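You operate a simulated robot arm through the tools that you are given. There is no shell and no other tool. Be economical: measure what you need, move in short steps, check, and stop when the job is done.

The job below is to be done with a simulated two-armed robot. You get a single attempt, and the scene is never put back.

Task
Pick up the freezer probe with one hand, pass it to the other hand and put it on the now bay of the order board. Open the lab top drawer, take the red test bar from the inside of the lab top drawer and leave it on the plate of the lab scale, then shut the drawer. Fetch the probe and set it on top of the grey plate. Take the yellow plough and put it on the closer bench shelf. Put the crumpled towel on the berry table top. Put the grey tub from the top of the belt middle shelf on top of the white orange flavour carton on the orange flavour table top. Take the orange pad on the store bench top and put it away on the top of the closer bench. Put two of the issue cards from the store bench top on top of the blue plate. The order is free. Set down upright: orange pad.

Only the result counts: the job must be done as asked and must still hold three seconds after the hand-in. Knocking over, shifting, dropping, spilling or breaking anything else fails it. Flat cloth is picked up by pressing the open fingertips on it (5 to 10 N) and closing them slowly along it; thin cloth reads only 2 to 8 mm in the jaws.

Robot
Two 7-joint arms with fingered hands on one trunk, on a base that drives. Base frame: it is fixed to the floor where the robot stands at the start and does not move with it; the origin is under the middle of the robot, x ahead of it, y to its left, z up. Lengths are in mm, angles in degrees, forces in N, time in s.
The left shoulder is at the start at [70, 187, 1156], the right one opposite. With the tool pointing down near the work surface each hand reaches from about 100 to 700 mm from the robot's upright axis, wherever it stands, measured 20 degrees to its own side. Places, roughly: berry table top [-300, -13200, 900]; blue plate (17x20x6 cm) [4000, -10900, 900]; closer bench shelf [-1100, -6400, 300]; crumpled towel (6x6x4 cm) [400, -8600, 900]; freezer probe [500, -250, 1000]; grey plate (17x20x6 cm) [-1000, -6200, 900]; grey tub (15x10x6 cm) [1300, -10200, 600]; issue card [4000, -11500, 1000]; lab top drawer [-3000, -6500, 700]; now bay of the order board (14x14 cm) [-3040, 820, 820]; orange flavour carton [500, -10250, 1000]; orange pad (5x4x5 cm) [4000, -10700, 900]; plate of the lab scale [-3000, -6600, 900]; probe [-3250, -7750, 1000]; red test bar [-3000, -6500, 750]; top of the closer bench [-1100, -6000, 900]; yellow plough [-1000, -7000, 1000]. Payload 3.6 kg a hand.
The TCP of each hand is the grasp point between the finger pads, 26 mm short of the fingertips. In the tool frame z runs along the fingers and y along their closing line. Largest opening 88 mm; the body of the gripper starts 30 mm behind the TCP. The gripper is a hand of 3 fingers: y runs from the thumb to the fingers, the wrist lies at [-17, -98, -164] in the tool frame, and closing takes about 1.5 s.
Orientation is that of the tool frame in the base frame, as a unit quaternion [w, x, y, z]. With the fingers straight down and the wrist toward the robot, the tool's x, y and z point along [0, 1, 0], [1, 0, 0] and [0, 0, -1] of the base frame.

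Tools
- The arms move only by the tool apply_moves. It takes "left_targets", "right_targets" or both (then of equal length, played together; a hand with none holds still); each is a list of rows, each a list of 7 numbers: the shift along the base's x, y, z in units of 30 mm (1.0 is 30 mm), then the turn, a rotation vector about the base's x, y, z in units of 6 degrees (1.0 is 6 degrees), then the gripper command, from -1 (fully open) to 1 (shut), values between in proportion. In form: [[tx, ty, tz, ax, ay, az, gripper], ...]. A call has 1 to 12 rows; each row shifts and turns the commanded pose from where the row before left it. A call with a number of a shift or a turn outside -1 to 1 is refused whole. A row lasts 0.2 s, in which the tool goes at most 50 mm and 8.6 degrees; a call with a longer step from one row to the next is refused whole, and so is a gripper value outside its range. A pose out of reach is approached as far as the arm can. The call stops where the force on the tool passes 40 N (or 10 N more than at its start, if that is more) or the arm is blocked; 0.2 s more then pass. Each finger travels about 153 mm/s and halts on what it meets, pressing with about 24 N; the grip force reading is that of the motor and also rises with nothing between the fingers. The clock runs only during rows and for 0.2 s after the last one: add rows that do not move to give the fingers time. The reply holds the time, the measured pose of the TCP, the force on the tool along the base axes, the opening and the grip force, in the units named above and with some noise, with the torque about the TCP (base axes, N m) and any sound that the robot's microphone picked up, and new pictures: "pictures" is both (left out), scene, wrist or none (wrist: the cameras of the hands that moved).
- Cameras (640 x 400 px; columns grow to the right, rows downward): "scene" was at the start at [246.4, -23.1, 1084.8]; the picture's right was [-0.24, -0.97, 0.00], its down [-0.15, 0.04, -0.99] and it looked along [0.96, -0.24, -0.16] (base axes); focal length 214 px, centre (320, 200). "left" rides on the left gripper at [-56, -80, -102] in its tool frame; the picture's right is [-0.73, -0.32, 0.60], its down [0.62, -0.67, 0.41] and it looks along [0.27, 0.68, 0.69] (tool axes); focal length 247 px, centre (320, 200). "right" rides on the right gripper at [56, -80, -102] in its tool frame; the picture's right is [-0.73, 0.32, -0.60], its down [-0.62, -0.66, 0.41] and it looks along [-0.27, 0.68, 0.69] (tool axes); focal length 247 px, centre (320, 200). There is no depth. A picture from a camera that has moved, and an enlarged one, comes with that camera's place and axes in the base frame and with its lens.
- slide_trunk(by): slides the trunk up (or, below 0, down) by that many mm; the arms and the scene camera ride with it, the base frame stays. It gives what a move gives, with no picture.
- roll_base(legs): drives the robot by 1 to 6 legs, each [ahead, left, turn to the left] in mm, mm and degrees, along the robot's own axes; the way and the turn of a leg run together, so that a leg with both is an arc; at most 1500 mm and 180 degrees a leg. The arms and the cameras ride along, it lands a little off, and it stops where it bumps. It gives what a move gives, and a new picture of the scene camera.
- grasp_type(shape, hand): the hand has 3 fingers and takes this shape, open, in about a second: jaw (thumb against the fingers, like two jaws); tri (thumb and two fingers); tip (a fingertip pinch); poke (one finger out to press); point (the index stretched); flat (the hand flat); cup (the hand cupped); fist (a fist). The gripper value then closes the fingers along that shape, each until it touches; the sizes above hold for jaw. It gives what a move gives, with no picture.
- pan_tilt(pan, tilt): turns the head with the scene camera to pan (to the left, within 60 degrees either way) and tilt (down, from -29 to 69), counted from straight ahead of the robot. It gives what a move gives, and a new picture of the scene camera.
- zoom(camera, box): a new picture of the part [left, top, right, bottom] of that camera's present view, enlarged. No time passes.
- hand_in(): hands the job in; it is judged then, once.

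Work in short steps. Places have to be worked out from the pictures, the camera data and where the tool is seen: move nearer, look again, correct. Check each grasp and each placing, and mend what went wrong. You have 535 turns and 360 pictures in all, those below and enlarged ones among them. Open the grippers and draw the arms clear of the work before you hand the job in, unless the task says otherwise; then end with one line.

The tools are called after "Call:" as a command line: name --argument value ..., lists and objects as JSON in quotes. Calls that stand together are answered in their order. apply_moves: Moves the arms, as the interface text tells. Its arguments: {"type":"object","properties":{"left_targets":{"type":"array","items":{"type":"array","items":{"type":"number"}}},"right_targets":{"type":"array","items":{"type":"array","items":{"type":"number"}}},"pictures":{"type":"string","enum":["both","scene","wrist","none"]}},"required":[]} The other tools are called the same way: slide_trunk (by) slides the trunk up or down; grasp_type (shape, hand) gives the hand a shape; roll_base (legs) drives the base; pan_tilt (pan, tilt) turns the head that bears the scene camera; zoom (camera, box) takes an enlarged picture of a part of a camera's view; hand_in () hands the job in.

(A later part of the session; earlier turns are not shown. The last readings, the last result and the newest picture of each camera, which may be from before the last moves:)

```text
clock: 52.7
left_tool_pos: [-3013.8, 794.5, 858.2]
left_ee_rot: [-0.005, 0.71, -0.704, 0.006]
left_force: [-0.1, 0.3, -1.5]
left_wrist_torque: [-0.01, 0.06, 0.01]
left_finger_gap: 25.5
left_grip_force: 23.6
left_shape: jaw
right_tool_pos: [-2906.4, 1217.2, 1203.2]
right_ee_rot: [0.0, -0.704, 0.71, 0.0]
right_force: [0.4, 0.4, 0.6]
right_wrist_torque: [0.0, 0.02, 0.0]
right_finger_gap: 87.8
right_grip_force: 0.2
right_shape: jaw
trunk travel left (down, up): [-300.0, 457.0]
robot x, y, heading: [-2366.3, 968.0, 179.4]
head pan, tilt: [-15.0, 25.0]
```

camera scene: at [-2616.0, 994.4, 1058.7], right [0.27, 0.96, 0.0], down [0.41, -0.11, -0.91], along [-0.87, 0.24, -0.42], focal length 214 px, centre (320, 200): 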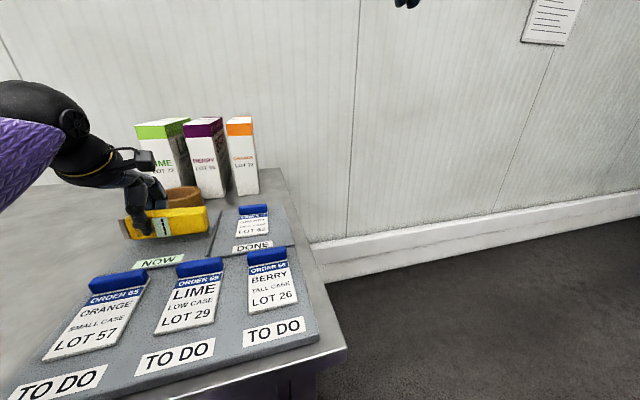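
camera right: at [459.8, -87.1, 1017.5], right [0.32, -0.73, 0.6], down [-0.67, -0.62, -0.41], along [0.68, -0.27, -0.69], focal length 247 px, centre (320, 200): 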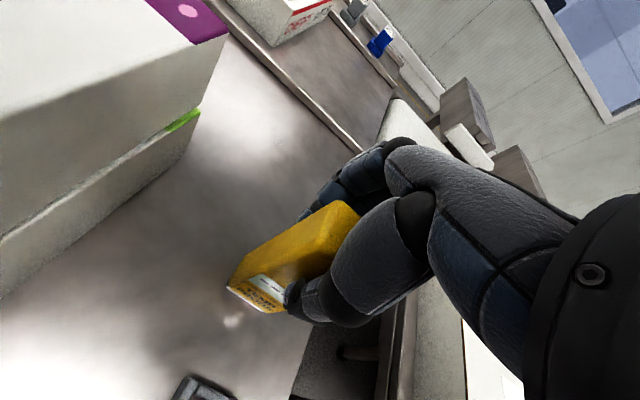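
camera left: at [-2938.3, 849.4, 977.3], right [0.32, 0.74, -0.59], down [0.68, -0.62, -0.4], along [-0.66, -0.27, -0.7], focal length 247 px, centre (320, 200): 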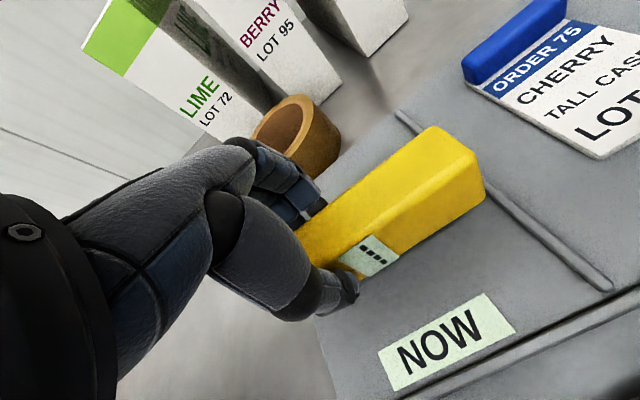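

Call:
apply_moves --left_targets '[[0, 0, -0.12, 0, 0, 0, 1], [0, 0, -0.12, 0, 0, 0, 1]]' --pictures "scene"

```text
clock: 53.3
left_tool_pos: [-3015.2, 793.3, 854.0]
left_ee_rot: [-0.004, 0.71, -0.705, 0.005]
left_force: [2.7, -1.4, 8.6]
left_wrist_torque: [-0.02, -0.01, -0.01]
left_finger_gap: 26.1
left_grip_force: 23.7
left_shape: jaw
right_tool_pos: [-2906.0, 1216.8, 1204.6]
right_ee_rot: [0.0, -0.704, 0.71, 0.0]
right_force: [-0.3, 0.0, 0.9]
right_wrist_torque: [-0.03, 0.0, 0.0]
right_finger_gap: 87.9
right_grip_force: 0.2
right_shape: jaw
trunk travel left (down, up): [-300.0, 457.0]
robot x, y, heading: [-2368.1, 972.9, 179.4]
head pan, tilt: [-15.0, 25.0]
camera scene: at [-2614.9, 994.4, 1059.2], right [0.27, 0.96, 0.0], down [0.41, -0.11, -0.91], along [-0.87, 0.24, -0.42], focal length 214 px, centre (320, 200)
```

scene: 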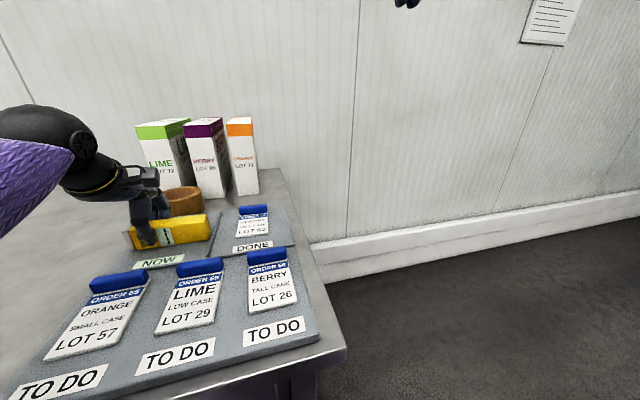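

Contact (8.6 N). Release with a limited opening and lift straight up.

Call:
apply_moves --left_targets '[[0, 0, 0.1, 0, 0, 0, 0.3], [0, 0, 0, 0, 0, 0, 0], [0, 0, 0, 0, 0, 0, -0.25], [0, 0, 0, 0, 0, 0, -0.25], [0, 0, 0.4, 0, 0, 0, -0.25], [0, 0, 0.8, 0, 0, 0, -0.25], [0, 0, 1, 0, 0, 0, -0.25], [0, 0, 1, 0, 0, 0, -0.25], [0, 0, 1, 0, 0, 0, -1], [0, 0, 1, 0, 0, 0, -1]]'

```text
clock: 55.5
left_tool_pos: [-3013.1, 791.7, 1010.7]
left_ee_rot: [-0.006, 0.709, -0.705, 0.007]
left_force: [0.3, 0.3, -0.5]
left_wrist_torque: [-0.04, 0.0, 0.0]
left_finger_gap: 87.8
left_grip_force: 0.0
left_shape: jaw
right_tool_pos: [-2906.6, 1216.6, 1202.8]
right_ee_rot: [-0.001, -0.704, 0.71, 0.0]
right_force: [0.0, 0.4, -0.7]
right_wrist_torque: [0.03, -0.01, -0.03]
right_finger_gap: 87.7
right_grip_force: 0.0
right_shape: jaw
trunk travel left (down, up): [-300.0, 457.0]
robot x, y, heading: [-2369.5, 969.4, 179.2]
head pan, tilt: [-15.0, 25.0]
camera scene: at [-2615.8, 994.5, 1058.8], right [0.27, 0.96, 0.0], down [0.41, -0.11, -0.91], along [-0.87, 0.24, -0.42], focal length 214 px, centre (320, 200)
camera left: at [-2935.1, 848.1, 1113.9], right [0.32, 0.74, -0.59], down [0.68, -0.62, -0.4], along [-0.66, -0.27, -0.7], focal length 247 px, centre (320, 200)
```

scene: 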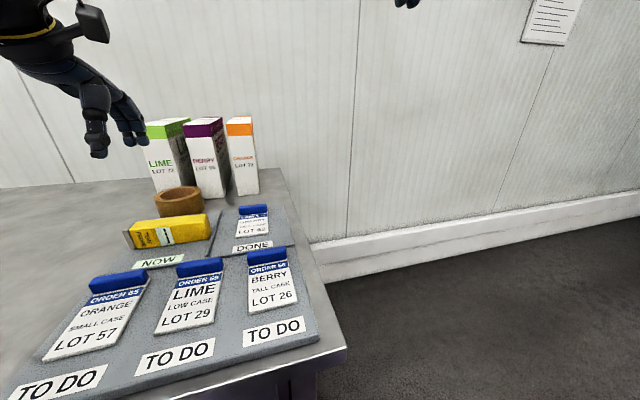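
left: 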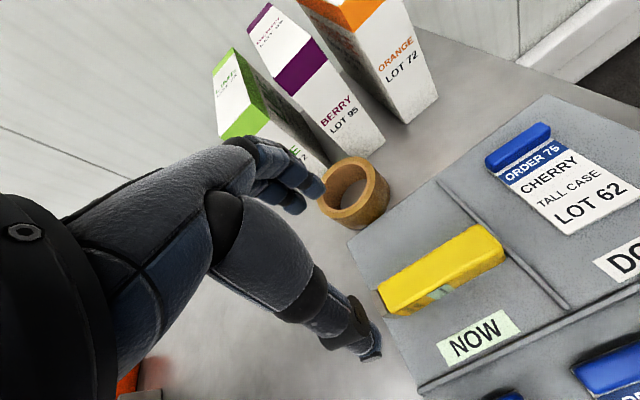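

Probe rests in the NOW bay. I'll back away, turn toward -y, and look down the hall.

Call:
roll_base --legs '[[-700, 0, 0], [0, 0, 90]]'

Call:
pan_tilt --pan 0 --tilt 5

```text
clock: 63.1
left_tool_pos: [-1496.4, 314.8, 1011.0]
left_ee_rot: [-0.008, 1.0, -0.004, 0.0]
left_force: [-0.8, 0.4, 1.1]
left_wrist_torque: [0.0, 0.01, -0.01]
left_finger_gap: 87.8
left_grip_force: 0.1
left_shape: jaw
right_tool_pos: [-1919.6, 428.5, 1202.5]
right_ee_rot: [0.001, 1.0, -0.012, 0.0]
right_force: [-0.3, 0.3, 0.7]
right_wrist_torque: [0.03, 0.0, -0.01]
right_finger_gap: 87.7
right_grip_force: 0.2
right_shape: jaw
trunk travel left (down, up): [-300.0, 457.0]
robot x, y, heading: [-1661.9, 962.4, -91.4]
head pan, tilt: [-15.0, 25.0]
camera scene: at [-1694.8, 716.2, 1058.8], right [-0.96, 0.28, 0.0], down [0.12, 0.41, -0.91], along [-0.26, -0.87, -0.42], focal length 214 px, centre (320, 200)
```

scene: 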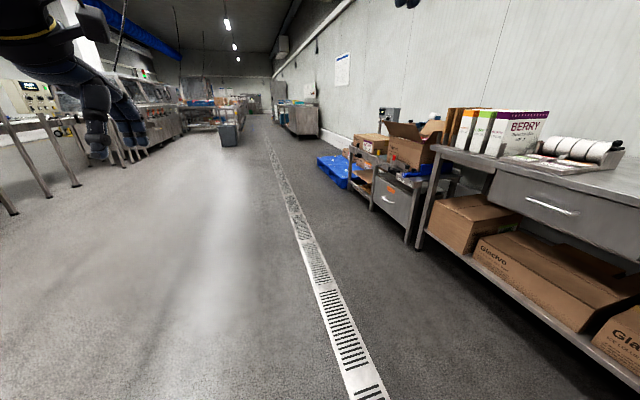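

```text
clock: 63.9
left_tool_pos: [-1495.5, 315.4, 1010.7]
left_ee_rot: [-0.009, 1.0, -0.003, 0.0]
left_force: [-1.4, 0.4, 0.3]
left_wrist_torque: [0.0, -0.01, 0.01]
left_finger_gap: 87.5
left_grip_force: 0.0
left_shape: jaw
right_tool_pos: [-1919.3, 428.3, 1203.2]
right_ee_rot: [0.0, 1.0, -0.012, 0.0]
right_force: [0.7, 0.4, 0.3]
right_wrist_torque: [0.0, -0.01, 0.02]
right_finger_gap: 87.6
right_grip_force: 0.1
right_shape: jaw
trunk travel left (down, up): [-300.0, 457.0]
robot x, y, heading: [-1664.1, 963.1, -91.1]
head pan, tilt: [0.0, 5.0]
camera scene: at [-1671.2, 712.7, 1091.1], right [-1.0, 0.03, 0.0], down [0.0, 0.09, -1.0], along [-0.03, -1.0, -0.09], focal length 214 px, centre (320, 200)
```

scene: 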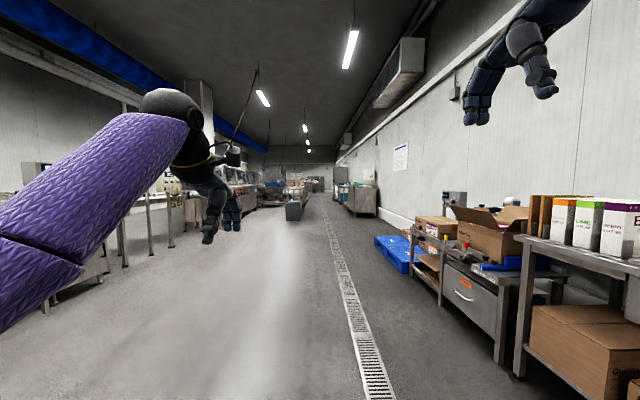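

Corridor is clear. I'll tuck the hands in and drive down the hall.

Call:
apply_moves --left_targets '[[0, 1, 0.3, 0, 0, 0, -1], [0, 1, 0.3, 0, 0, 0, -1], [0, 1, 0.3, 0, 0, 0, -1], [0, 1, 0.3, 0, 0, 0, -1], [0, 1, 0.3, 0, 0, 0, -1], [0, 1, 0.3, 0, 0, 0, -1], [0, 1, 0.3, 0, 0, 0, -1], [0, 0.8, 0.3, 0, 0, 0, -1]]' --right_targets '[[0, 0.5, -0.4, 0, 0, 0, -1], [0, 0.5, -0.4, 0, 0, 0, -1], [0, 0.5, -0.4, 0, 0, 0, -1], [0, 0.5, -0.4, 0, 0, 0, -1], [0, 0.5, -0.4, 0, 0, 0, -1], [0, 0.5, -0.4, 0, 0, 0, -1], [0, 0.5, -0.4, 0, 0, 0, -1], [0, 0.5, -0.4, 0, 0, 0, -1]]' --pictures "none"

Call:
roll_base --legs '[[1500, -100, 0], [1500, -50, 0], [1500, 0, 0], [600, 0, 0]]'

```text
clock: 65.7
left_tool_pos: [-1497.3, 549.6, 1084.9]
left_ee_rot: [-0.009, 1.0, -0.003, 0.002]
left_force: [0.3, 0.5, 0.1]
left_wrist_torque: [0.0, 0.02, -0.01]
left_finger_gap: 87.7
left_grip_force: 0.0
left_shape: jaw
right_tool_pos: [-1918.2, 549.8, 1107.6]
right_ee_rot: [0.0, 1.0, -0.011, 0.001]
right_force: [0.3, 0.3, -0.4]
right_wrist_torque: [-0.01, -0.01, -0.01]
right_finger_gap: 87.9
right_grip_force: 0.0
right_shape: jaw
trunk travel left (down, up): [-300.0, 457.0]
robot x, y, heading: [-1661.2, 963.8, -91.4]
head pan, tilt: [0.0, 5.0]
```

```text
refused: leg 1 is longer than a leg can be; nothing moved
```

Call:
roll_base --legs '[[1480, -100, 0], [1490, -50, 0], [1500, 0, 0], [600, 0, 0]]'

```text
clock: 89.8
left_tool_pos: [-1792.3, -4452.8, 1083.3]
left_ee_rot: [-0.008, 1.0, -0.01, 0.0]
left_force: [0.2, -0.2, -0.1]
left_wrist_torque: [0.02, -0.01, 0.0]
left_finger_gap: 88.0
left_grip_force: 0.0
left_shape: jaw
right_tool_pos: [-2214.3, -4446.0, 1107.1]
right_ee_rot: [0.001, 1.0, -0.019, 0.0]
right_force: [-1.0, -0.5, -1.4]
right_wrist_torque: [0.01, -0.01, 0.02]
right_finger_gap: 87.7
right_grip_force: 0.0
right_shape: jaw
trunk travel left (down, up): [-300.0, 457.0]
robot x, y, heading: [-1955.5, -4036.9, -92.2]
head pan, tilt: [0.0, 5.0]
camera scene: at [-1965.3, -4286.8, 1091.1], right [-1.0, 0.04, 0.0], down [0.0, 0.09, -1.0], along [-0.04, -1.0, -0.09], focal length 214 px, centre (320, 200)
```

scene: 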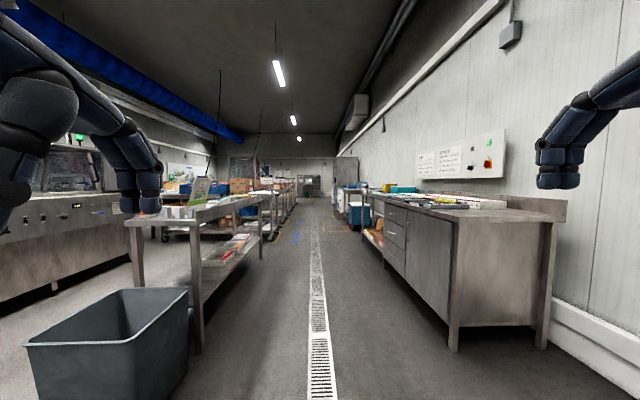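

Lab bench on the right, closer bench on the left. I'll drive to y≈-6500 and turn right to face the lab bench.

Call:
roll_base --legs '[[1250, 50, 0], [1200, 0, 0], [0, 0, -88]]'

Call:
pan_tilt --pan 0 --tilt 30

```text
clock: 105.3
left_tool_pos: [-2401.8, -6623.9, 1083.9]
left_ee_rot: [-0.006, 0.719, -0.695, 0.008]
left_force: [-0.3, -0.6, 0.4]
left_wrist_torque: [-0.03, -0.03, 0.01]
left_finger_gap: 87.5
left_grip_force: 0.0
left_shape: jaw
right_tool_pos: [-2415.8, -6202.3, 1109.0]
right_ee_rot: [0.001, 0.712, -0.702, 0.0]
right_force: [0.1, 0.3, 1.0]
right_wrist_torque: [-0.01, -0.01, -0.03]
right_finger_gap: 87.5
right_grip_force: 0.1
right_shape: jaw
trunk travel left (down, up): [-300.0, 457.0]
robot x, y, heading: [-1997.1, -6445.0, -179.1]
head pan, tilt: [0.0, 5.0]
camera scene: at [-2245.1, -6445.5, 1091.2], right [-0.02, 1.0, 0.0], down [0.09, 0.0, -1.0], along [-1.0, -0.02, -0.09], focal length 214 px, centre (320, 200)
```

scene: 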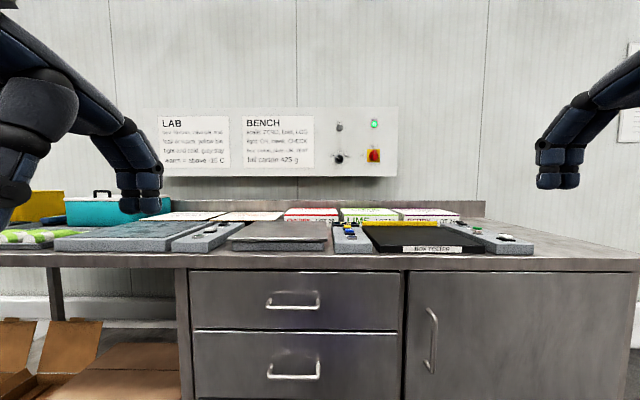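

```text
clock: 106.2
left_tool_pos: [-2400.5, -6624.3, 1085.2]
left_ee_rot: [-0.006, 0.718, -0.696, 0.007]
left_force: [-0.4, 0.7, -0.9]
left_wrist_torque: [-0.02, -0.01, 0.0]
left_finger_gap: 87.8
left_grip_force: 0.0
left_shape: jaw
right_tool_pos: [-2417.9, -6202.8, 1107.5]
right_ee_rot: [0.0, 0.713, -0.701, 0.0]
right_force: [-0.1, 0.2, -1.1]
right_wrist_torque: [0.02, 0.02, -0.02]
right_finger_gap: 87.5
right_grip_force: 0.1
right_shape: jaw
trunk travel left (down, up): [-300.0, 457.0]
robot x, y, heading: [-1993.5, -6439.1, -179.4]
head pan, tilt: [0.0, 30.0]
camera scene: at [-2243.7, -6445.6, 1050.9], right [-0.02, 1.0, 0.0], down [0.5, 0.01, -0.87], along [-0.87, -0.01, -0.5], focal length 214 px, centre (320, 200)
```

scene: 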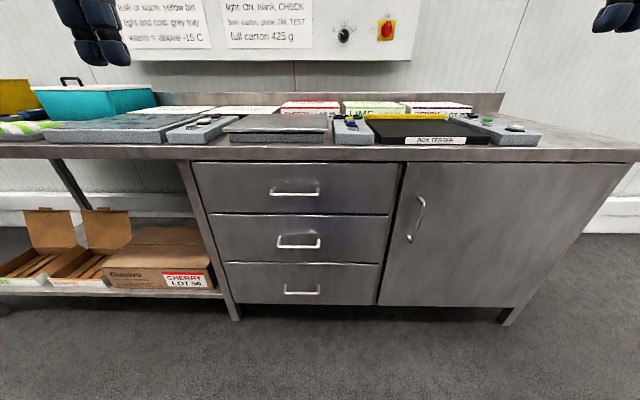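

I see the top drawer and its bar handle (≈x -2860, y -6534, z ~720). I'll lower the trunk and pitch the left hand to point forward.

Call:
slide_trunk --by -200

Call:
apply_moves --left_targets '[[0, 0, 0, 0, 1, 0, -1], [0, 0, 0, 0, 1, 0, -1], [0, 0, 0, 0, 1, 0, -1], [0, 0, 0, 0, 1, 0, -1], [0, 0, 0, 0, 1, 0, -1], [0, 0, 0, 0, 1, 0, -1], [0, 0, 0, 0, 1, 0, -1], [0, 0, 0, 0, 1, 0, -1], [0, 0, 0, 0, 1, 0, -1], [0, 0, 0, 0, 1, 0, -1], [0, 0, 0, 0, 1, 0, -1], [0, 0, 0, 0, 1, 0, -1]]' --pictures "none"

Call:
apply_moves --left_targets '[[0, 0, 0, 0, 1, 0, -1], [0, 0, 0, 0, 1, 0, -1], [0, 0, 0, 0, 1, 0, -1], [0, 0, 0, 0, 0, 0, -1]]'

```text
clock: 108.4
left_tool_pos: [-2439.7, -6625.0, 839.7]
left_ee_rot: [-0.055, 0.716, -0.693, 0.055]
left_force: [-0.1, 0.3, -0.5]
left_wrist_torque: [0.04, 0.03, -0.06]
left_finger_gap: 88.0
left_grip_force: 0.1
left_shape: jaw
right_tool_pos: [-2454.1, -6204.5, 867.8]
right_ee_rot: [-0.044, 0.711, -0.701, 0.043]
right_force: [-0.7, 0.0, 0.1]
right_wrist_torque: [-0.03, 0.01, 0.0]
right_finger_gap: 87.8
right_grip_force: 0.1
right_shape: jaw
trunk travel left (down, up): [-100.0, 657.0]
robot x, y, heading: [-1993.2, -6440.8, -179.3]
head pan, tilt: [0.0, 30.0]
```

```text
clock: 111.0
left_tool_pos: [-2542.5, -6589.4, 855.6]
left_ee_rot: [0.363, 0.611, -0.593, -0.377]
left_force: [0.2, 0.2, -0.8]
left_wrist_torque: [0.01, 0.04, -0.02]
left_finger_gap: 88.1
left_grip_force: 0.0
left_shape: jaw
left hand out of reach, approached as far as the arm can: row 1, 2, 3, 4, 5, 6, 7, 8
right_tool_pos: [-2454.6, -6204.3, 867.7]
right_ee_rot: [-0.044, 0.711, -0.7, 0.044]
right_force: [0.2, -0.2, 0.3]
right_wrist_torque: [-0.02, -0.01, 0.03]
right_finger_gap: 87.6
right_grip_force: 0.0
right_shape: jaw
trunk travel left (down, up): [-100.0, 657.0]
robot x, y, heading: [-1994.4, -6441.0, -179.1]
head pan, tilt: [0.0, 30.0]
```

```text
clock: 112.0
left_tool_pos: [-2541.3, -6589.6, 853.8]
left_ee_rot: [0.452, 0.546, -0.529, -0.467]
left_force: [0.0, 0.4, 0.1]
left_wrist_torque: [0.04, 0.01, -0.02]
left_finger_gap: 87.8
left_grip_force: 0.1
left_shape: jaw
right_tool_pos: [-2453.4, -6203.0, 866.6]
right_ee_rot: [-0.044, 0.712, -0.7, 0.043]
right_force: [-0.6, 0.5, -0.9]
right_wrist_torque: [0.0, -0.03, 0.03]
right_finger_gap: 87.4
right_grip_force: 0.0
right_shape: jaw
trunk travel left (down, up): [-100.0, 657.0]
robot x, y, heading: [-1995.4, -6440.8, -178.9]
head pan, tilt: [0.0, 30.0]
camera scene: at [-2283.0, -6446.2, 831.7], right [-0.02, 1.0, 0.0], down [0.5, 0.01, -0.87], along [-0.87, -0.01, -0.5], focal length 214 px, centre (320, 200)
camera left: at [-2427.8, -6532.1, 791.7], right [-0.54, 0.75, -0.38], down [-0.3, -0.6, -0.74], along [-0.78, -0.29, 0.55], focal length 247 px, centre (320, 200)
```

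scene: 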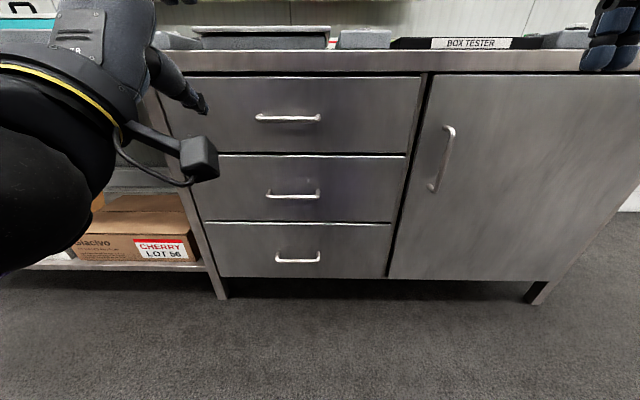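
left: 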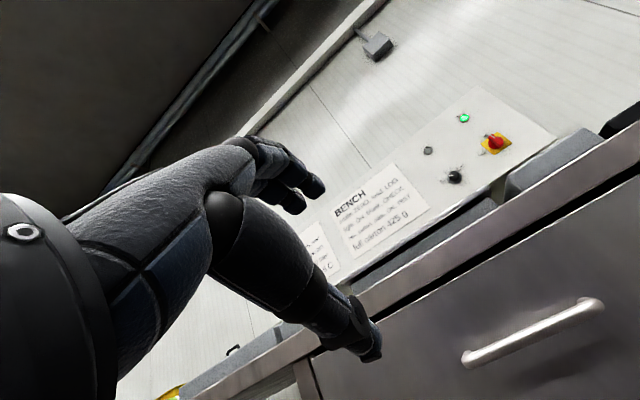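

Triangulated handle bar ≈(-2785, -6523, 751). I'll lower and align the left hand with it, then drive nearer.

Call:
apply_moves --left_targets '[[0, 0.55, -0.86, 0, 0, 0, -1], [0, 0.55, -0.86, 0, 0, 0, -1], [0, 0.55, -0.86, 0, 0, 0, -1], [0, 0.55, -0.86, 0, 0, 0, -1]]' --pictures "none"

Call:
roll_base --legs '[[120, 0, 0]]'

Call:
apply_moves --left_targets '[[0, 0, 0, 0, 0, 0, -1]]' --pictures "wrist"

```text
clock: 113.0
left_tool_pos: [-2541.6, -6524.5, 749.8]
left_ee_rot: [0.451, 0.546, -0.529, -0.468]
left_force: [-0.7, 0.1, -0.5]
left_wrist_torque: [-0.01, 0.02, 0.0]
left_finger_gap: 87.8
left_grip_force: 0.0
left_shape: jaw
right_tool_pos: [-2453.2, -6204.3, 867.3]
right_ee_rot: [-0.044, 0.711, -0.7, 0.043]
right_force: [0.0, 0.1, 0.0]
right_wrist_torque: [0.0, 0.0, -0.02]
right_finger_gap: 87.6
right_grip_force: 0.0
right_shape: jaw
trunk travel left (down, up): [-100.0, 657.0]
robot x, y, heading: [-1993.7, -6440.9, -178.9]
head pan, tilt: [0.0, 30.0]
```

```text
clock: 114.2
left_tool_pos: [-2664.0, -6525.3, 751.7]
left_ee_rot: [0.451, 0.546, -0.529, -0.467]
left_force: [0.6, 0.6, -0.6]
left_wrist_torque: [0.0, 0.05, 0.01]
left_finger_gap: 87.6
left_grip_force: 0.1
left_shape: jaw
right_tool_pos: [-2576.3, -6205.6, 866.0]
right_ee_rot: [-0.044, 0.711, -0.7, 0.043]
right_force: [-1.1, 0.7, 0.4]
right_wrist_torque: [-0.01, -0.01, 0.01]
right_finger_gap: 87.6
right_grip_force: 0.0
right_shape: jaw
trunk travel left (down, up): [-100.0, 657.0]
robot x, y, heading: [-2119.2, -6442.7, -179.1]
head pan, tilt: [0.0, 30.0]
camera scene: at [-2405.1, -6447.9, 831.6], right [-0.02, 1.0, 0.0], down [0.5, 0.01, -0.87], along [-0.87, -0.01, -0.5], focal length 214 px, centre (320, 200)
```

scene: 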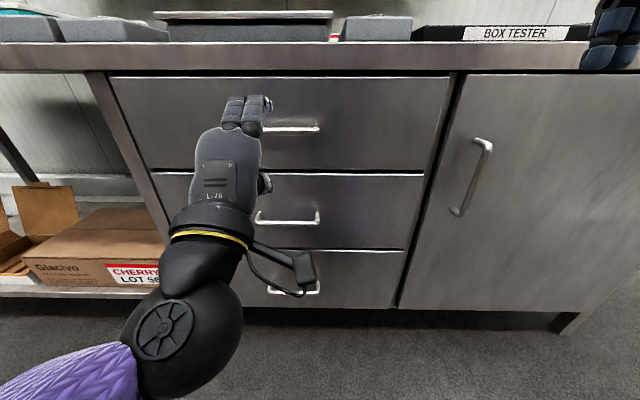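

```text
clock: 114.6
left_tool_pos: [-2663.3, -6524.9, 751.9]
left_ee_rot: [0.451, 0.546, -0.529, -0.467]
left_force: [0.4, 0.2, -0.5]
left_wrist_torque: [-0.01, -0.01, 0.04]
left_finger_gap: 88.1
left_grip_force: 0.0
left_shape: jaw
right_tool_pos: [-2577.1, -6205.1, 866.8]
right_ee_rot: [-0.043, 0.712, -0.7, 0.043]
right_force: [-0.5, -0.5, 0.3]
right_wrist_torque: [0.0, 0.02, -0.02]
right_finger_gap: 87.8
right_grip_force: 0.1
right_shape: jaw
trunk travel left (down, up): [-100.0, 657.0]
robot x, y, heading: [-2114.3, -6445.6, -179.1]
head pan, tilt: [0.0, 30.0]
camera left: at [-2549.6, -6468.1, 689.2], right [-0.54, 0.75, -0.38], down [-0.3, -0.6, -0.74], along [-0.78, -0.29, 0.55], focal length 247 px, centre (320, 200)
```

left: 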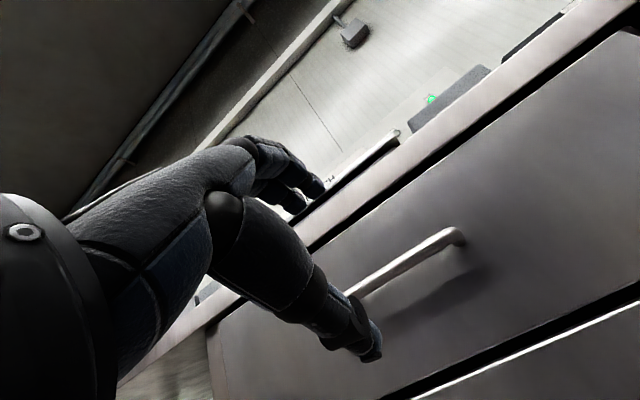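

Handle bar refined to ≈(-2825, y -6457…-6610, 744). I'll lower slightly, pre-close partly and drive 115 mm forward, then check.

Call:
apply_moves --left_targets '[[0, 0, -0.25, 0, 0, 0, -0.5], [0, 0, 0, 0, 0, 0, -0.5]]' --pictures "none"

Call:
roll_base --legs '[[115, 0, 0]]'

Call:
apply_moves --left_targets '[[0, 0, 0, 0, 0, 0, -0.5]]' --pictures "wrist"

```text
clock: 115.2
left_tool_pos: [-2664.5, -6525.7, 743.2]
left_ee_rot: [0.45, 0.546, -0.53, -0.467]
left_force: [-0.6, -0.2, 0.1]
left_wrist_torque: [-0.01, 0.01, 0.02]
left_finger_gap: 66.5
left_grip_force: 0.0
left_shape: jaw
right_tool_pos: [-2575.2, -6205.7, 866.7]
right_ee_rot: [-0.044, 0.711, -0.701, 0.044]
right_force: [-0.3, 1.2, 0.5]
right_wrist_torque: [0.04, -0.02, -0.02]
right_finger_gap: 87.6
right_grip_force: 0.1
right_shape: jaw
trunk travel left (down, up): [-100.0, 657.0]
robot x, y, heading: [-2116.3, -6445.7, -179.1]
head pan, tilt: [0.0, 30.0]
```

```text
clock: 116.4
left_tool_pos: [-2778.9, -6527.0, 742.8]
left_ee_rot: [0.451, 0.545, -0.53, -0.467]
left_force: [1.0, -0.3, 0.4]
left_wrist_torque: [0.04, -0.02, 0.01]
left_finger_gap: 66.5
left_grip_force: 0.0
left_shape: jaw
right_tool_pos: [-2690.7, -6206.3, 867.8]
right_ee_rot: [-0.044, 0.711, -0.701, 0.043]
right_force: [0.2, 0.0, 0.1]
right_wrist_torque: [0.0, -0.01, -0.03]
right_finger_gap: 87.6
right_grip_force: 0.1
right_shape: jaw
trunk travel left (down, up): [-100.0, 657.0]
robot x, y, heading: [-2233.5, -6440.6, -179.1]
head pan, tilt: [0.0, 30.0]
camera scene: at [-2519.6, -6449.6, 831.6], right [-0.02, 1.0, 0.0], down [0.5, 0.01, -0.87], along [-0.87, -0.01, -0.5], focal length 214 px, centre (320, 200)
```

scene: 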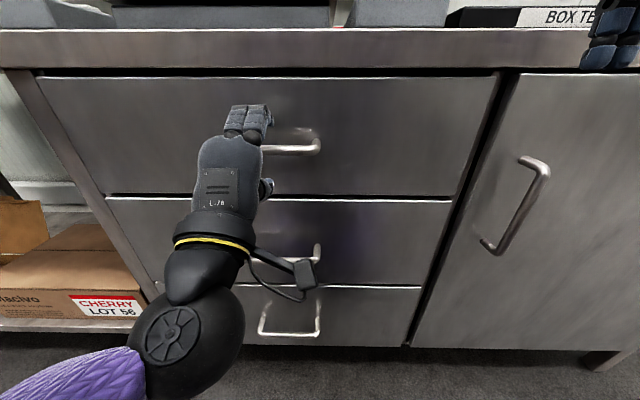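

```text
clock: 116.8
left_tool_pos: [-2778.3, -6527.8, 743.6]
left_ee_rot: [0.451, 0.545, -0.53, -0.468]
left_force: [0.0, -0.9, -0.2]
left_wrist_torque: [0.0, 0.02, 0.0]
left_finger_gap: 66.3
left_grip_force: 0.0
left_shape: jaw
right_tool_pos: [-2690.8, -6207.1, 867.6]
right_ee_rot: [-0.043, 0.711, -0.7, 0.043]
right_force: [0.8, 0.0, -0.3]
right_wrist_torque: [-0.02, -0.03, 0.01]
right_finger_gap: 87.8
right_grip_force: 0.1
right_shape: jaw
trunk travel left (down, up): [-100.0, 657.0]
robot x, y, heading: [-2232.0, -6445.2, -179.1]
head pan, tilt: [0.0, 30.0]
camera left: at [-2664.7, -6469.8, 681.7], right [-0.54, 0.75, -0.38], down [-0.3, -0.6, -0.74], along [-0.78, -0.29, 0.55], focal length 247 px, centre (320, 200)
```

left: 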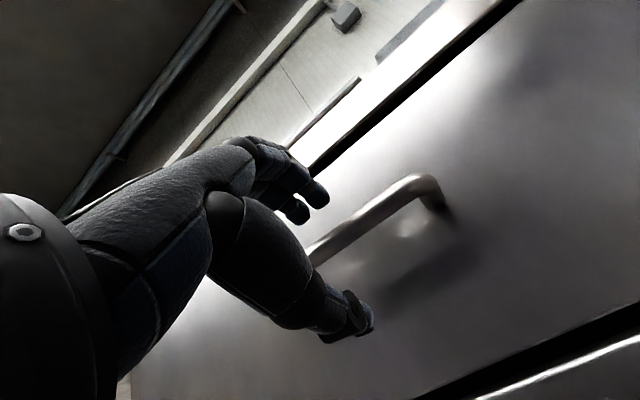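

The bar is between thumb and fingers, now just ahead (~12 mm). I'll advance slightly and close.

Call:
apply_moves --left_targets '[[-0.3, 0, -0.15, 0, 0, 0, -0.5], [-0.3, 0, 0, 0, 0, 0, -0.5], [0, 0, 0, 0, 0, 0, 0], [0, 0, 0, 0, 0, 0, 0.6], [0, 0, 0, 0, 0, 0, 1], [0, 0, 0, 0, 0, 0, 1], [0, 0, 0, 0, 0, 0, 1]]'

```text
clock: 118.4
left_tool_pos: [-2796.7, -6526.8, 739.1]
left_ee_rot: [0.451, 0.545, -0.53, -0.467]
left_force: [0.5, 0.0, -1.1]
left_wrist_torque: [-0.04, 0.0, -0.01]
left_finger_gap: 1.9
left_grip_force: 24.1
left_shape: jaw
right_tool_pos: [-2691.0, -6207.7, 866.7]
right_ee_rot: [-0.045, 0.711, -0.701, 0.044]
right_force: [-0.9, 0.0, 0.9]
right_wrist_torque: [-0.01, 0.02, -0.03]
right_finger_gap: 87.4
right_grip_force: 0.0
right_shape: jaw
trunk travel left (down, up): [-100.0, 657.0]
robot x, y, heading: [-2230.2, -6445.7, -179.0]
head pan, tilt: [0.0, 30.0]
camera scene: at [-2519.5, -6449.7, 831.6], right [-0.02, 1.0, 0.0], down [0.5, 0.01, -0.87], along [-0.87, -0.01, -0.5], focal length 214 px, centre (320, 200)
camera left: at [-2682.7, -6469.6, 677.4], right [-0.54, 0.75, -0.38], down [-0.3, -0.6, -0.74], along [-0.78, -0.29, 0.55], focal length 247 px, centre (320, 200)
```

scene: 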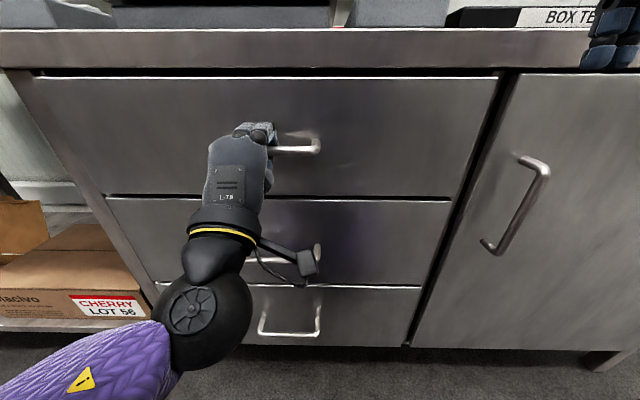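
left: 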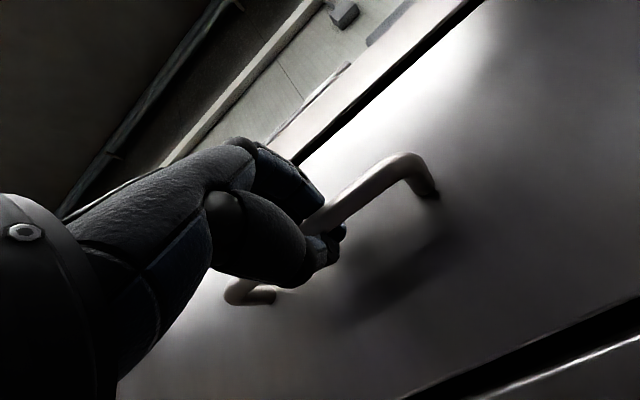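

Fingertips seem closed beyond the bar (hooked). I'll test by pulling 45 mm back.

Call:
apply_moves --left_targets '[[0.5, 0, 0, 0, 0, 0, 1], [0.5, 0, 0, 0, 0, 0, 1], [0.5, 0, 0, 0, 0, 0, 1]]'

```text
clock: 119.2
left_tool_pos: [-2751.8, -6526.1, 739.5]
left_ee_rot: [0.452, 0.545, -0.529, -0.468]
left_force: [1.1, -1.6, 2.3]
left_wrist_torque: [-0.01, 0.02, -0.02]
left_finger_gap: 1.8
left_grip_force: 24.3
left_shape: jaw
right_tool_pos: [-2691.5, -6207.2, 867.7]
right_ee_rot: [-0.043, 0.712, -0.7, 0.043]
right_force: [0.6, -0.1, 0.3]
right_wrist_torque: [-0.02, 0.02, -0.01]
right_finger_gap: 87.5
right_grip_force: 0.1
right_shape: jaw
trunk travel left (down, up): [-100.0, 657.0]
robot x, y, heading: [-2229.0, -6444.3, -179.0]
head pan, tilt: [0.0, 30.0]
camera scene: at [-2519.3, -6449.8, 831.8], right [-0.02, 1.0, 0.0], down [0.5, 0.01, -0.87], along [-0.87, -0.01, -0.5], focal length 214 px, centre (320, 200)
camera left: at [-2638.2, -6469.4, 676.9], right [-0.54, 0.75, -0.38], down [-0.3, -0.6, -0.74], along [-0.78, -0.29, 0.55], focal length 247 px, centre (320, 200)
```

scene: 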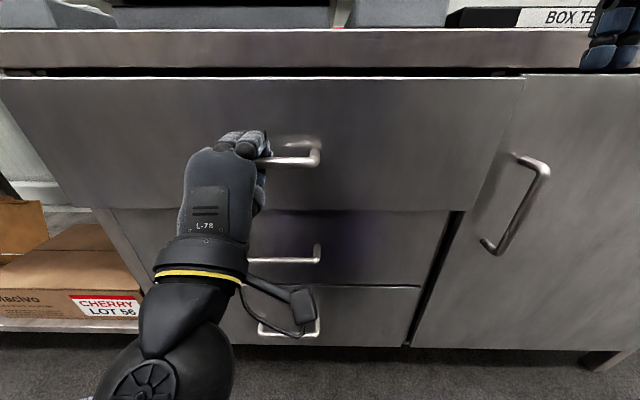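
left: 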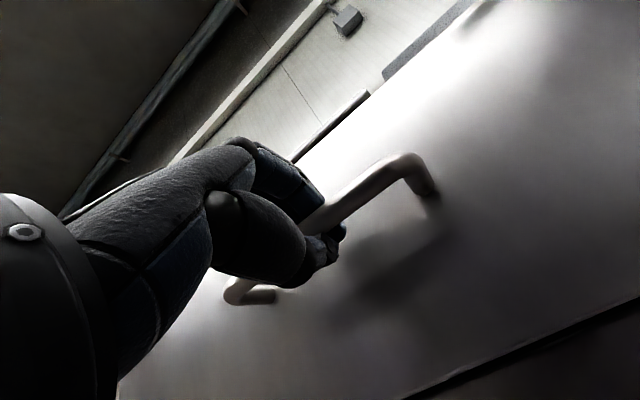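

The drawer is coming out. Pull further by backing the base 200 mm.

Call:
roll_base --legs '[[-200, 0, 0]]'

```text
clock: 120.8
left_tool_pos: [-2547.3, -6521.8, 737.2]
left_ee_rot: [0.45, 0.546, -0.53, -0.467]
left_force: [0.8, -3.6, -3.8]
left_wrist_torque: [0.06, 0.03, -0.02]
left_finger_gap: 1.4
left_grip_force: 24.1
left_shape: jaw
right_tool_pos: [-2486.6, -6204.0, 867.0]
right_ee_rot: [-0.045, 0.712, -0.7, 0.043]
right_force: [-0.4, -0.1, 0.3]
right_wrist_torque: [-0.02, -0.02, -0.01]
right_finger_gap: 87.7
right_grip_force: 0.1
right_shape: jaw
trunk travel left (down, up): [-100.0, 657.0]
robot x, y, heading: [-2023.3, -6440.5, -179.2]
head pan, tilt: [0.0, 30.0]
camera scene: at [-2315.4, -6446.7, 831.5], right [-0.01, 1.0, 0.0], down [0.5, 0.01, -0.87], along [-0.87, -0.01, -0.5], focal length 214 px, centre (320, 200)
```

scene: 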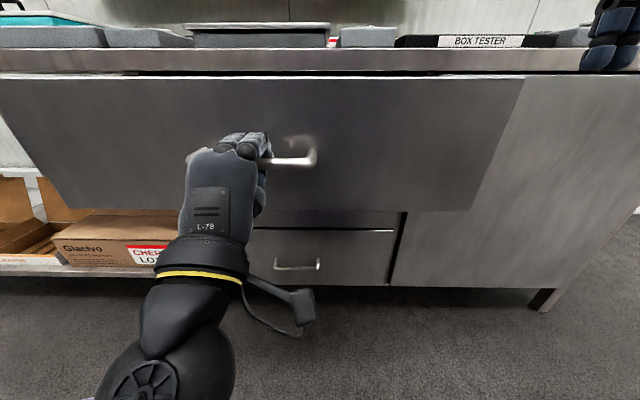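

Open ~250 mm, enough. Release the handle and withdraw, then raise the trunk and look into the drawer.

Call:
apply_moves --left_targets '[[0, 0, 0, 0, 0, 0, 0.3], [0, 0, 0, 0, 0, 0, -0.3], [0, 0, 0, 0, 0, 0, -0.6], [0, 0, 0, 0, 0, 0, -0.6], [0.6, 0, 0, 0, 0, 0, -0.6], [1, 0, 0, 0, 0, 0, -0.6], [1, 0, 0, 0, 0, 0, -1]]' --pictures "none"

Call:
roll_base --legs '[[-120, 0, 0]]'

Call:
slide_trunk --by 350

Call:
pan_tilt --pan 0 --tilt 42

```text
clock: 122.4
left_tool_pos: [-2469.6, -6522.9, 738.3]
left_ee_rot: [0.45, 0.545, -0.531, -0.467]
left_force: [0.6, 0.0, -0.2]
left_wrist_torque: [0.0, 0.02, -0.04]
left_finger_gap: 88.0
left_grip_force: 0.1
left_shape: jaw
right_tool_pos: [-2485.6, -6203.4, 866.9]
right_ee_rot: [-0.044, 0.711, -0.701, 0.043]
right_force: [0.8, 0.9, 0.2]
right_wrist_torque: [-0.02, -0.03, -0.02]
right_finger_gap: 87.7
right_grip_force: 0.0
right_shape: jaw
trunk travel left (down, up): [-100.0, 657.0]
robot x, y, heading: [-2028.6, -6440.8, -178.9]
head pan, tilt: [0.0, 30.0]
```

```text
clock: 123.7
left_tool_pos: [-2350.2, -6521.1, 737.8]
left_ee_rot: [0.451, 0.546, -0.53, -0.467]
left_force: [-0.3, -0.3, -0.6]
left_wrist_torque: [-0.01, -0.02, -0.01]
left_finger_gap: 87.7
left_grip_force: 0.1
left_shape: jaw
right_tool_pos: [-2366.4, -6202.5, 867.1]
right_ee_rot: [-0.043, 0.712, -0.7, 0.043]
right_force: [0.0, 0.7, 0.3]
right_wrist_torque: [-0.02, 0.02, 0.0]
right_finger_gap: 87.7
right_grip_force: 0.1
right_shape: jaw
trunk travel left (down, up): [-100.0, 657.0]
robot x, y, heading: [-1905.9, -6438.5, -179.2]
head pan, tilt: [0.0, 30.0]
camera scene: at [-2195.1, -6444.8, 831.8], right [-0.02, 1.0, 0.0], down [0.5, 0.01, -0.87], along [-0.87, -0.01, -0.5], focal length 214 px, centre (320, 200)
```

scene: 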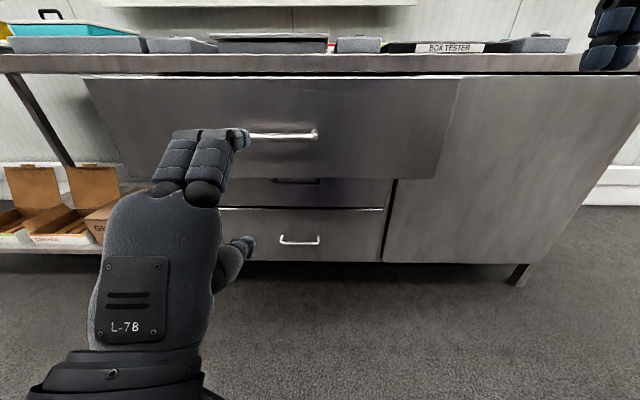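

```text
clock: 127.1
left_tool_pos: [-2350.7, -6521.4, 1088.4]
left_ee_rot: [0.45, 0.546, -0.531, -0.467]
left_force: [0.5, -0.4, -0.7]
left_wrist_torque: [0.03, 0.02, 0.01]
left_finger_gap: 87.7
left_grip_force: 0.1
left_shape: jaw
right_tool_pos: [-2367.2, -6202.1, 1216.7]
right_ee_rot: [-0.044, 0.711, -0.7, 0.042]
right_force: [-1.1, -0.3, 1.0]
right_wrist_torque: [-0.02, 0.01, -0.03]
right_finger_gap: 88.0
right_grip_force: 0.1
right_shape: jaw
trunk travel left (down, up): [-450.0, 307.0]
robot x, y, heading: [-1904.0, -6440.5, -178.9]
head pan, tilt: [0.0, 30.0]
```

```text
clock: 127.8
left_tool_pos: [-2348.6, -6522.6, 1088.8]
left_ee_rot: [0.45, 0.545, -0.531, -0.467]
left_force: [0.1, -0.5, 0.7]
left_wrist_torque: [-0.01, 0.0, -0.01]
left_finger_gap: 87.7
left_grip_force: 0.1
left_shape: jaw
right_tool_pos: [-2366.2, -6202.7, 1216.6]
right_ee_rot: [-0.043, 0.711, -0.701, 0.043]
right_force: [0.7, 0.6, -0.2]
right_wrist_torque: [-0.01, 0.0, 0.04]
right_finger_gap: 87.7
right_grip_force: 0.0
right_shape: jaw
trunk travel left (down, up): [-450.0, 307.0]
robot x, y, heading: [-1906.7, -6439.6, -179.0]
head pan, tilt: [0.0, 42.0]
camera scene: at [-2130.7, -6443.8, 1192.8], right [-0.02, 1.0, 0.0], down [0.67, 0.01, -0.74], along [-0.74, -0.01, -0.67], focal length 214 px, centre (320, 200)
```

scene: 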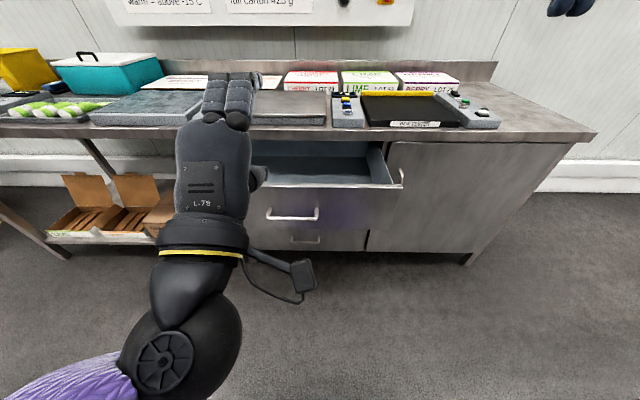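

I'll pitch the left hand back to pointing down and move it left out of view.

Call:
apply_moves --left_targets '[[0.3, -0.5, 0, 0, -1, 0, -1], [0.3, -0.5, 0, 0, -1, 0, -1], [0, -0.5, 0, 0, -1, 0, -1], [0, -0.5, 0, 0, -1, 0, -1], [0, -0.5, 0, 0, -1, 0, -1], [0, -0.5, 0, 0, -1, 0, -1], [0, -0.5, 0, 0, -1, 0, -1], [0, -0.5, 0, 0, -1, 0, -1], [0, -0.5, 0, 0, -1, 0, -1], [0, -0.5, 0, 0, -1, 0, -1], [0, 0, 0, 0, -1, 0, -1], [0, 0, 0, 0, -1, 0, -1]]' --pictures "none"

Call:
apply_moves --left_targets '[[0, 0, 0, 0, -1, 0, -1], [0, 0, 0, 0, -0.6, 0, -1]]' --pictures "scene"

```text
clock: 130.4
left_tool_pos: [-2331.9, -6672.0, 1087.5]
left_ee_rot: [0.052, 0.716, -0.694, -0.057]
left_force: [0.3, 0.1, 0.3]
left_wrist_torque: [0.0, -0.02, -0.01]
left_finger_gap: 87.7
left_grip_force: 0.0
left_shape: jaw
right_tool_pos: [-2366.9, -6203.2, 1218.7]
right_ee_rot: [-0.044, 0.711, -0.7, 0.044]
right_force: [0.0, -0.1, -0.7]
right_wrist_torque: [0.02, -0.02, 0.01]
right_finger_gap: 87.8
right_grip_force: 0.0
right_shape: jaw
trunk travel left (down, up): [-450.0, 307.0]
robot x, y, heading: [-1905.3, -6436.8, -179.1]
head pan, tilt: [0.0, 42.0]
```

```text
clock: 131.0
left_tool_pos: [-2331.2, -6672.3, 1088.8]
left_ee_rot: [-0.006, 0.718, -0.696, 0.004]
left_force: [0.1, -0.2, -0.4]
left_wrist_torque: [-0.01, 0.03, 0.01]
left_finger_gap: 87.6
left_grip_force: 0.1
left_shape: jaw
right_tool_pos: [-2366.4, -6202.3, 1218.0]
right_ee_rot: [-0.044, 0.711, -0.7, 0.042]
right_force: [-0.4, -0.9, 0.2]
right_wrist_torque: [0.0, 0.02, 0.0]
right_finger_gap: 87.5
right_grip_force: 0.0
right_shape: jaw
trunk travel left (down, up): [-450.0, 307.0]
robot x, y, heading: [-1904.6, -6442.5, -179.1]
head pan, tilt: [0.0, 42.0]
camera scene: at [-2130.5, -6443.9, 1192.8], right [-0.02, 1.0, 0.0], down [0.67, 0.01, -0.74], along [-0.74, -0.01, -0.67], focal length 214 px, centre (320, 200)
```

scene: 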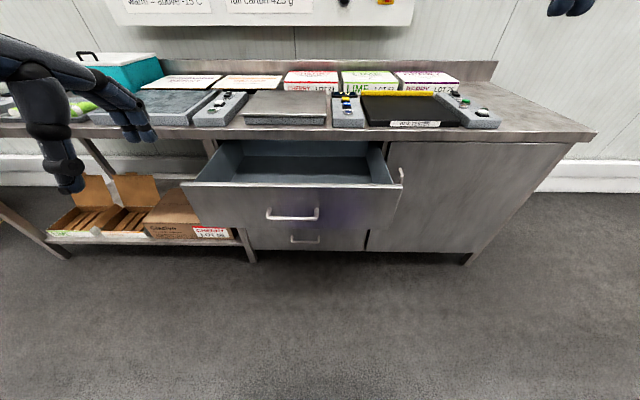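

I'll drive closer and look steeply down into the drawer.

Call:
roll_base --legs '[[200, 0, 0]]'

Call:
pan_tilt --pan 0 --tilt 52

```text
clock: 132.6
left_tool_pos: [-2533.5, -6676.3, 1088.2]
left_ee_rot: [-0.005, 0.718, -0.696, 0.005]
left_force: [-0.9, 0.3, 0.0]
left_wrist_torque: [-0.03, 0.01, -0.03]
left_finger_gap: 87.8
left_grip_force: 0.2
left_shape: jaw
right_tool_pos: [-2570.4, -6205.4, 1215.7]
right_ee_rot: [-0.044, 0.711, -0.7, 0.044]
right_force: [0.2, 0.3, 0.4]
right_wrist_torque: [0.01, -0.01, 0.01]
right_finger_gap: 87.6
right_grip_force: 0.0
right_shape: jaw
trunk travel left (down, up): [-450.0, 307.0]
robot x, y, heading: [-2109.1, -6445.2, -179.1]
head pan, tilt: [0.0, 42.0]
camera scene: at [-2333.4, -6447.3, 1192.5], right [-0.02, 1.0, 0.0], down [0.67, 0.01, -0.74], along [-0.74, -0.01, -0.67], focal length 214 px, centre (320, 200)
```

scene: 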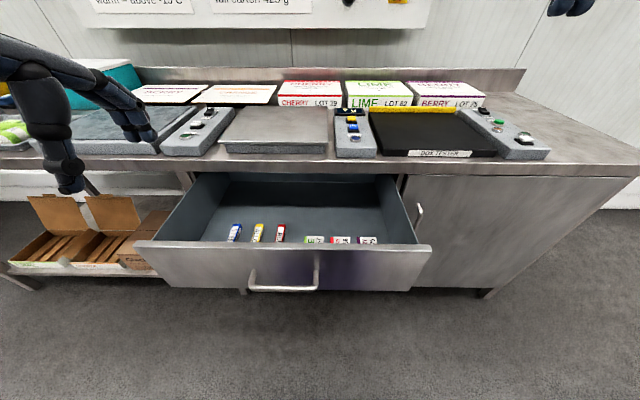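

```text
clock: 133.4
left_tool_pos: [-2532.6, -6675.3, 1088.9]
left_ee_rot: [-0.006, 0.718, -0.696, 0.002]
left_force: [0.4, 0.3, -0.4]
left_wrist_torque: [-0.01, 0.03, 0.03]
left_finger_gap: 87.9
left_grip_force: 0.1
left_shape: jaw
right_tool_pos: [-2568.2, -6205.3, 1217.1]
right_ee_rot: [-0.044, 0.711, -0.7, 0.042]
right_force: [0.5, 0.4, 0.2]
right_wrist_torque: [-0.03, 0.02, 0.01]
right_finger_gap: 88.0
right_grip_force: 0.1
right_shape: jaw
trunk travel left (down, up): [-450.0, 307.0]
robot x, y, heading: [-2106.3, -6445.2, -179.0]
head pan, tilt: [0.0, 52.0]
camera scene: at [-2323.3, -6447.1, 1179.0], right [-0.02, 1.0, 0.0], down [0.79, 0.01, -0.62], along [-0.62, -0.01, -0.79], focal length 214 px, centre (320, 200)
```

scene: 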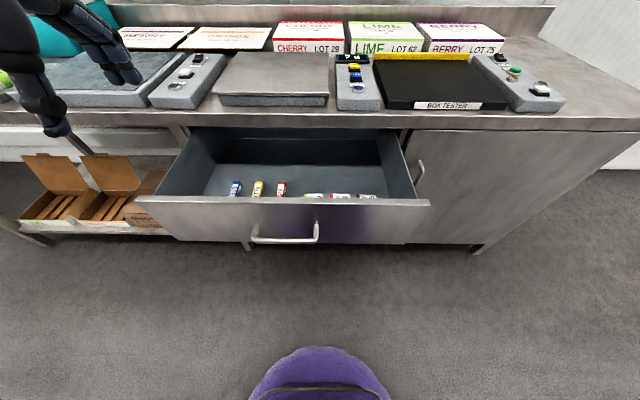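

Call:
zoom --camera "scene" --box '[180, 40, 420, 220]'

```text
2.22 times, centred on (300, 130) of scene
camera zoom: at [-2323.3, -6447.1, 1179.0], right [-0.02, 1.0, 0.0], down [0.79, 0.01, -0.62], along [-0.62, -0.01, -0.79], focal length 477 px, centre (364, 356)
```

zoom: 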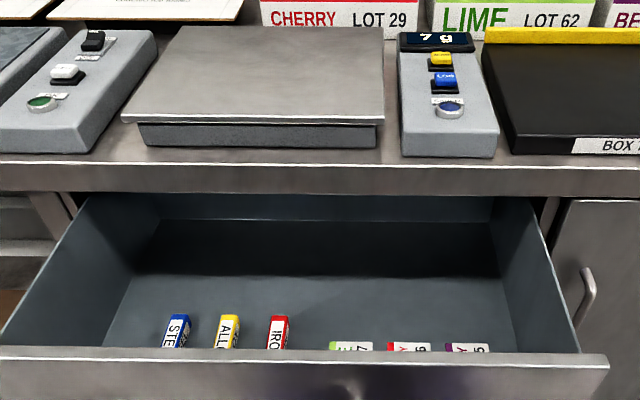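

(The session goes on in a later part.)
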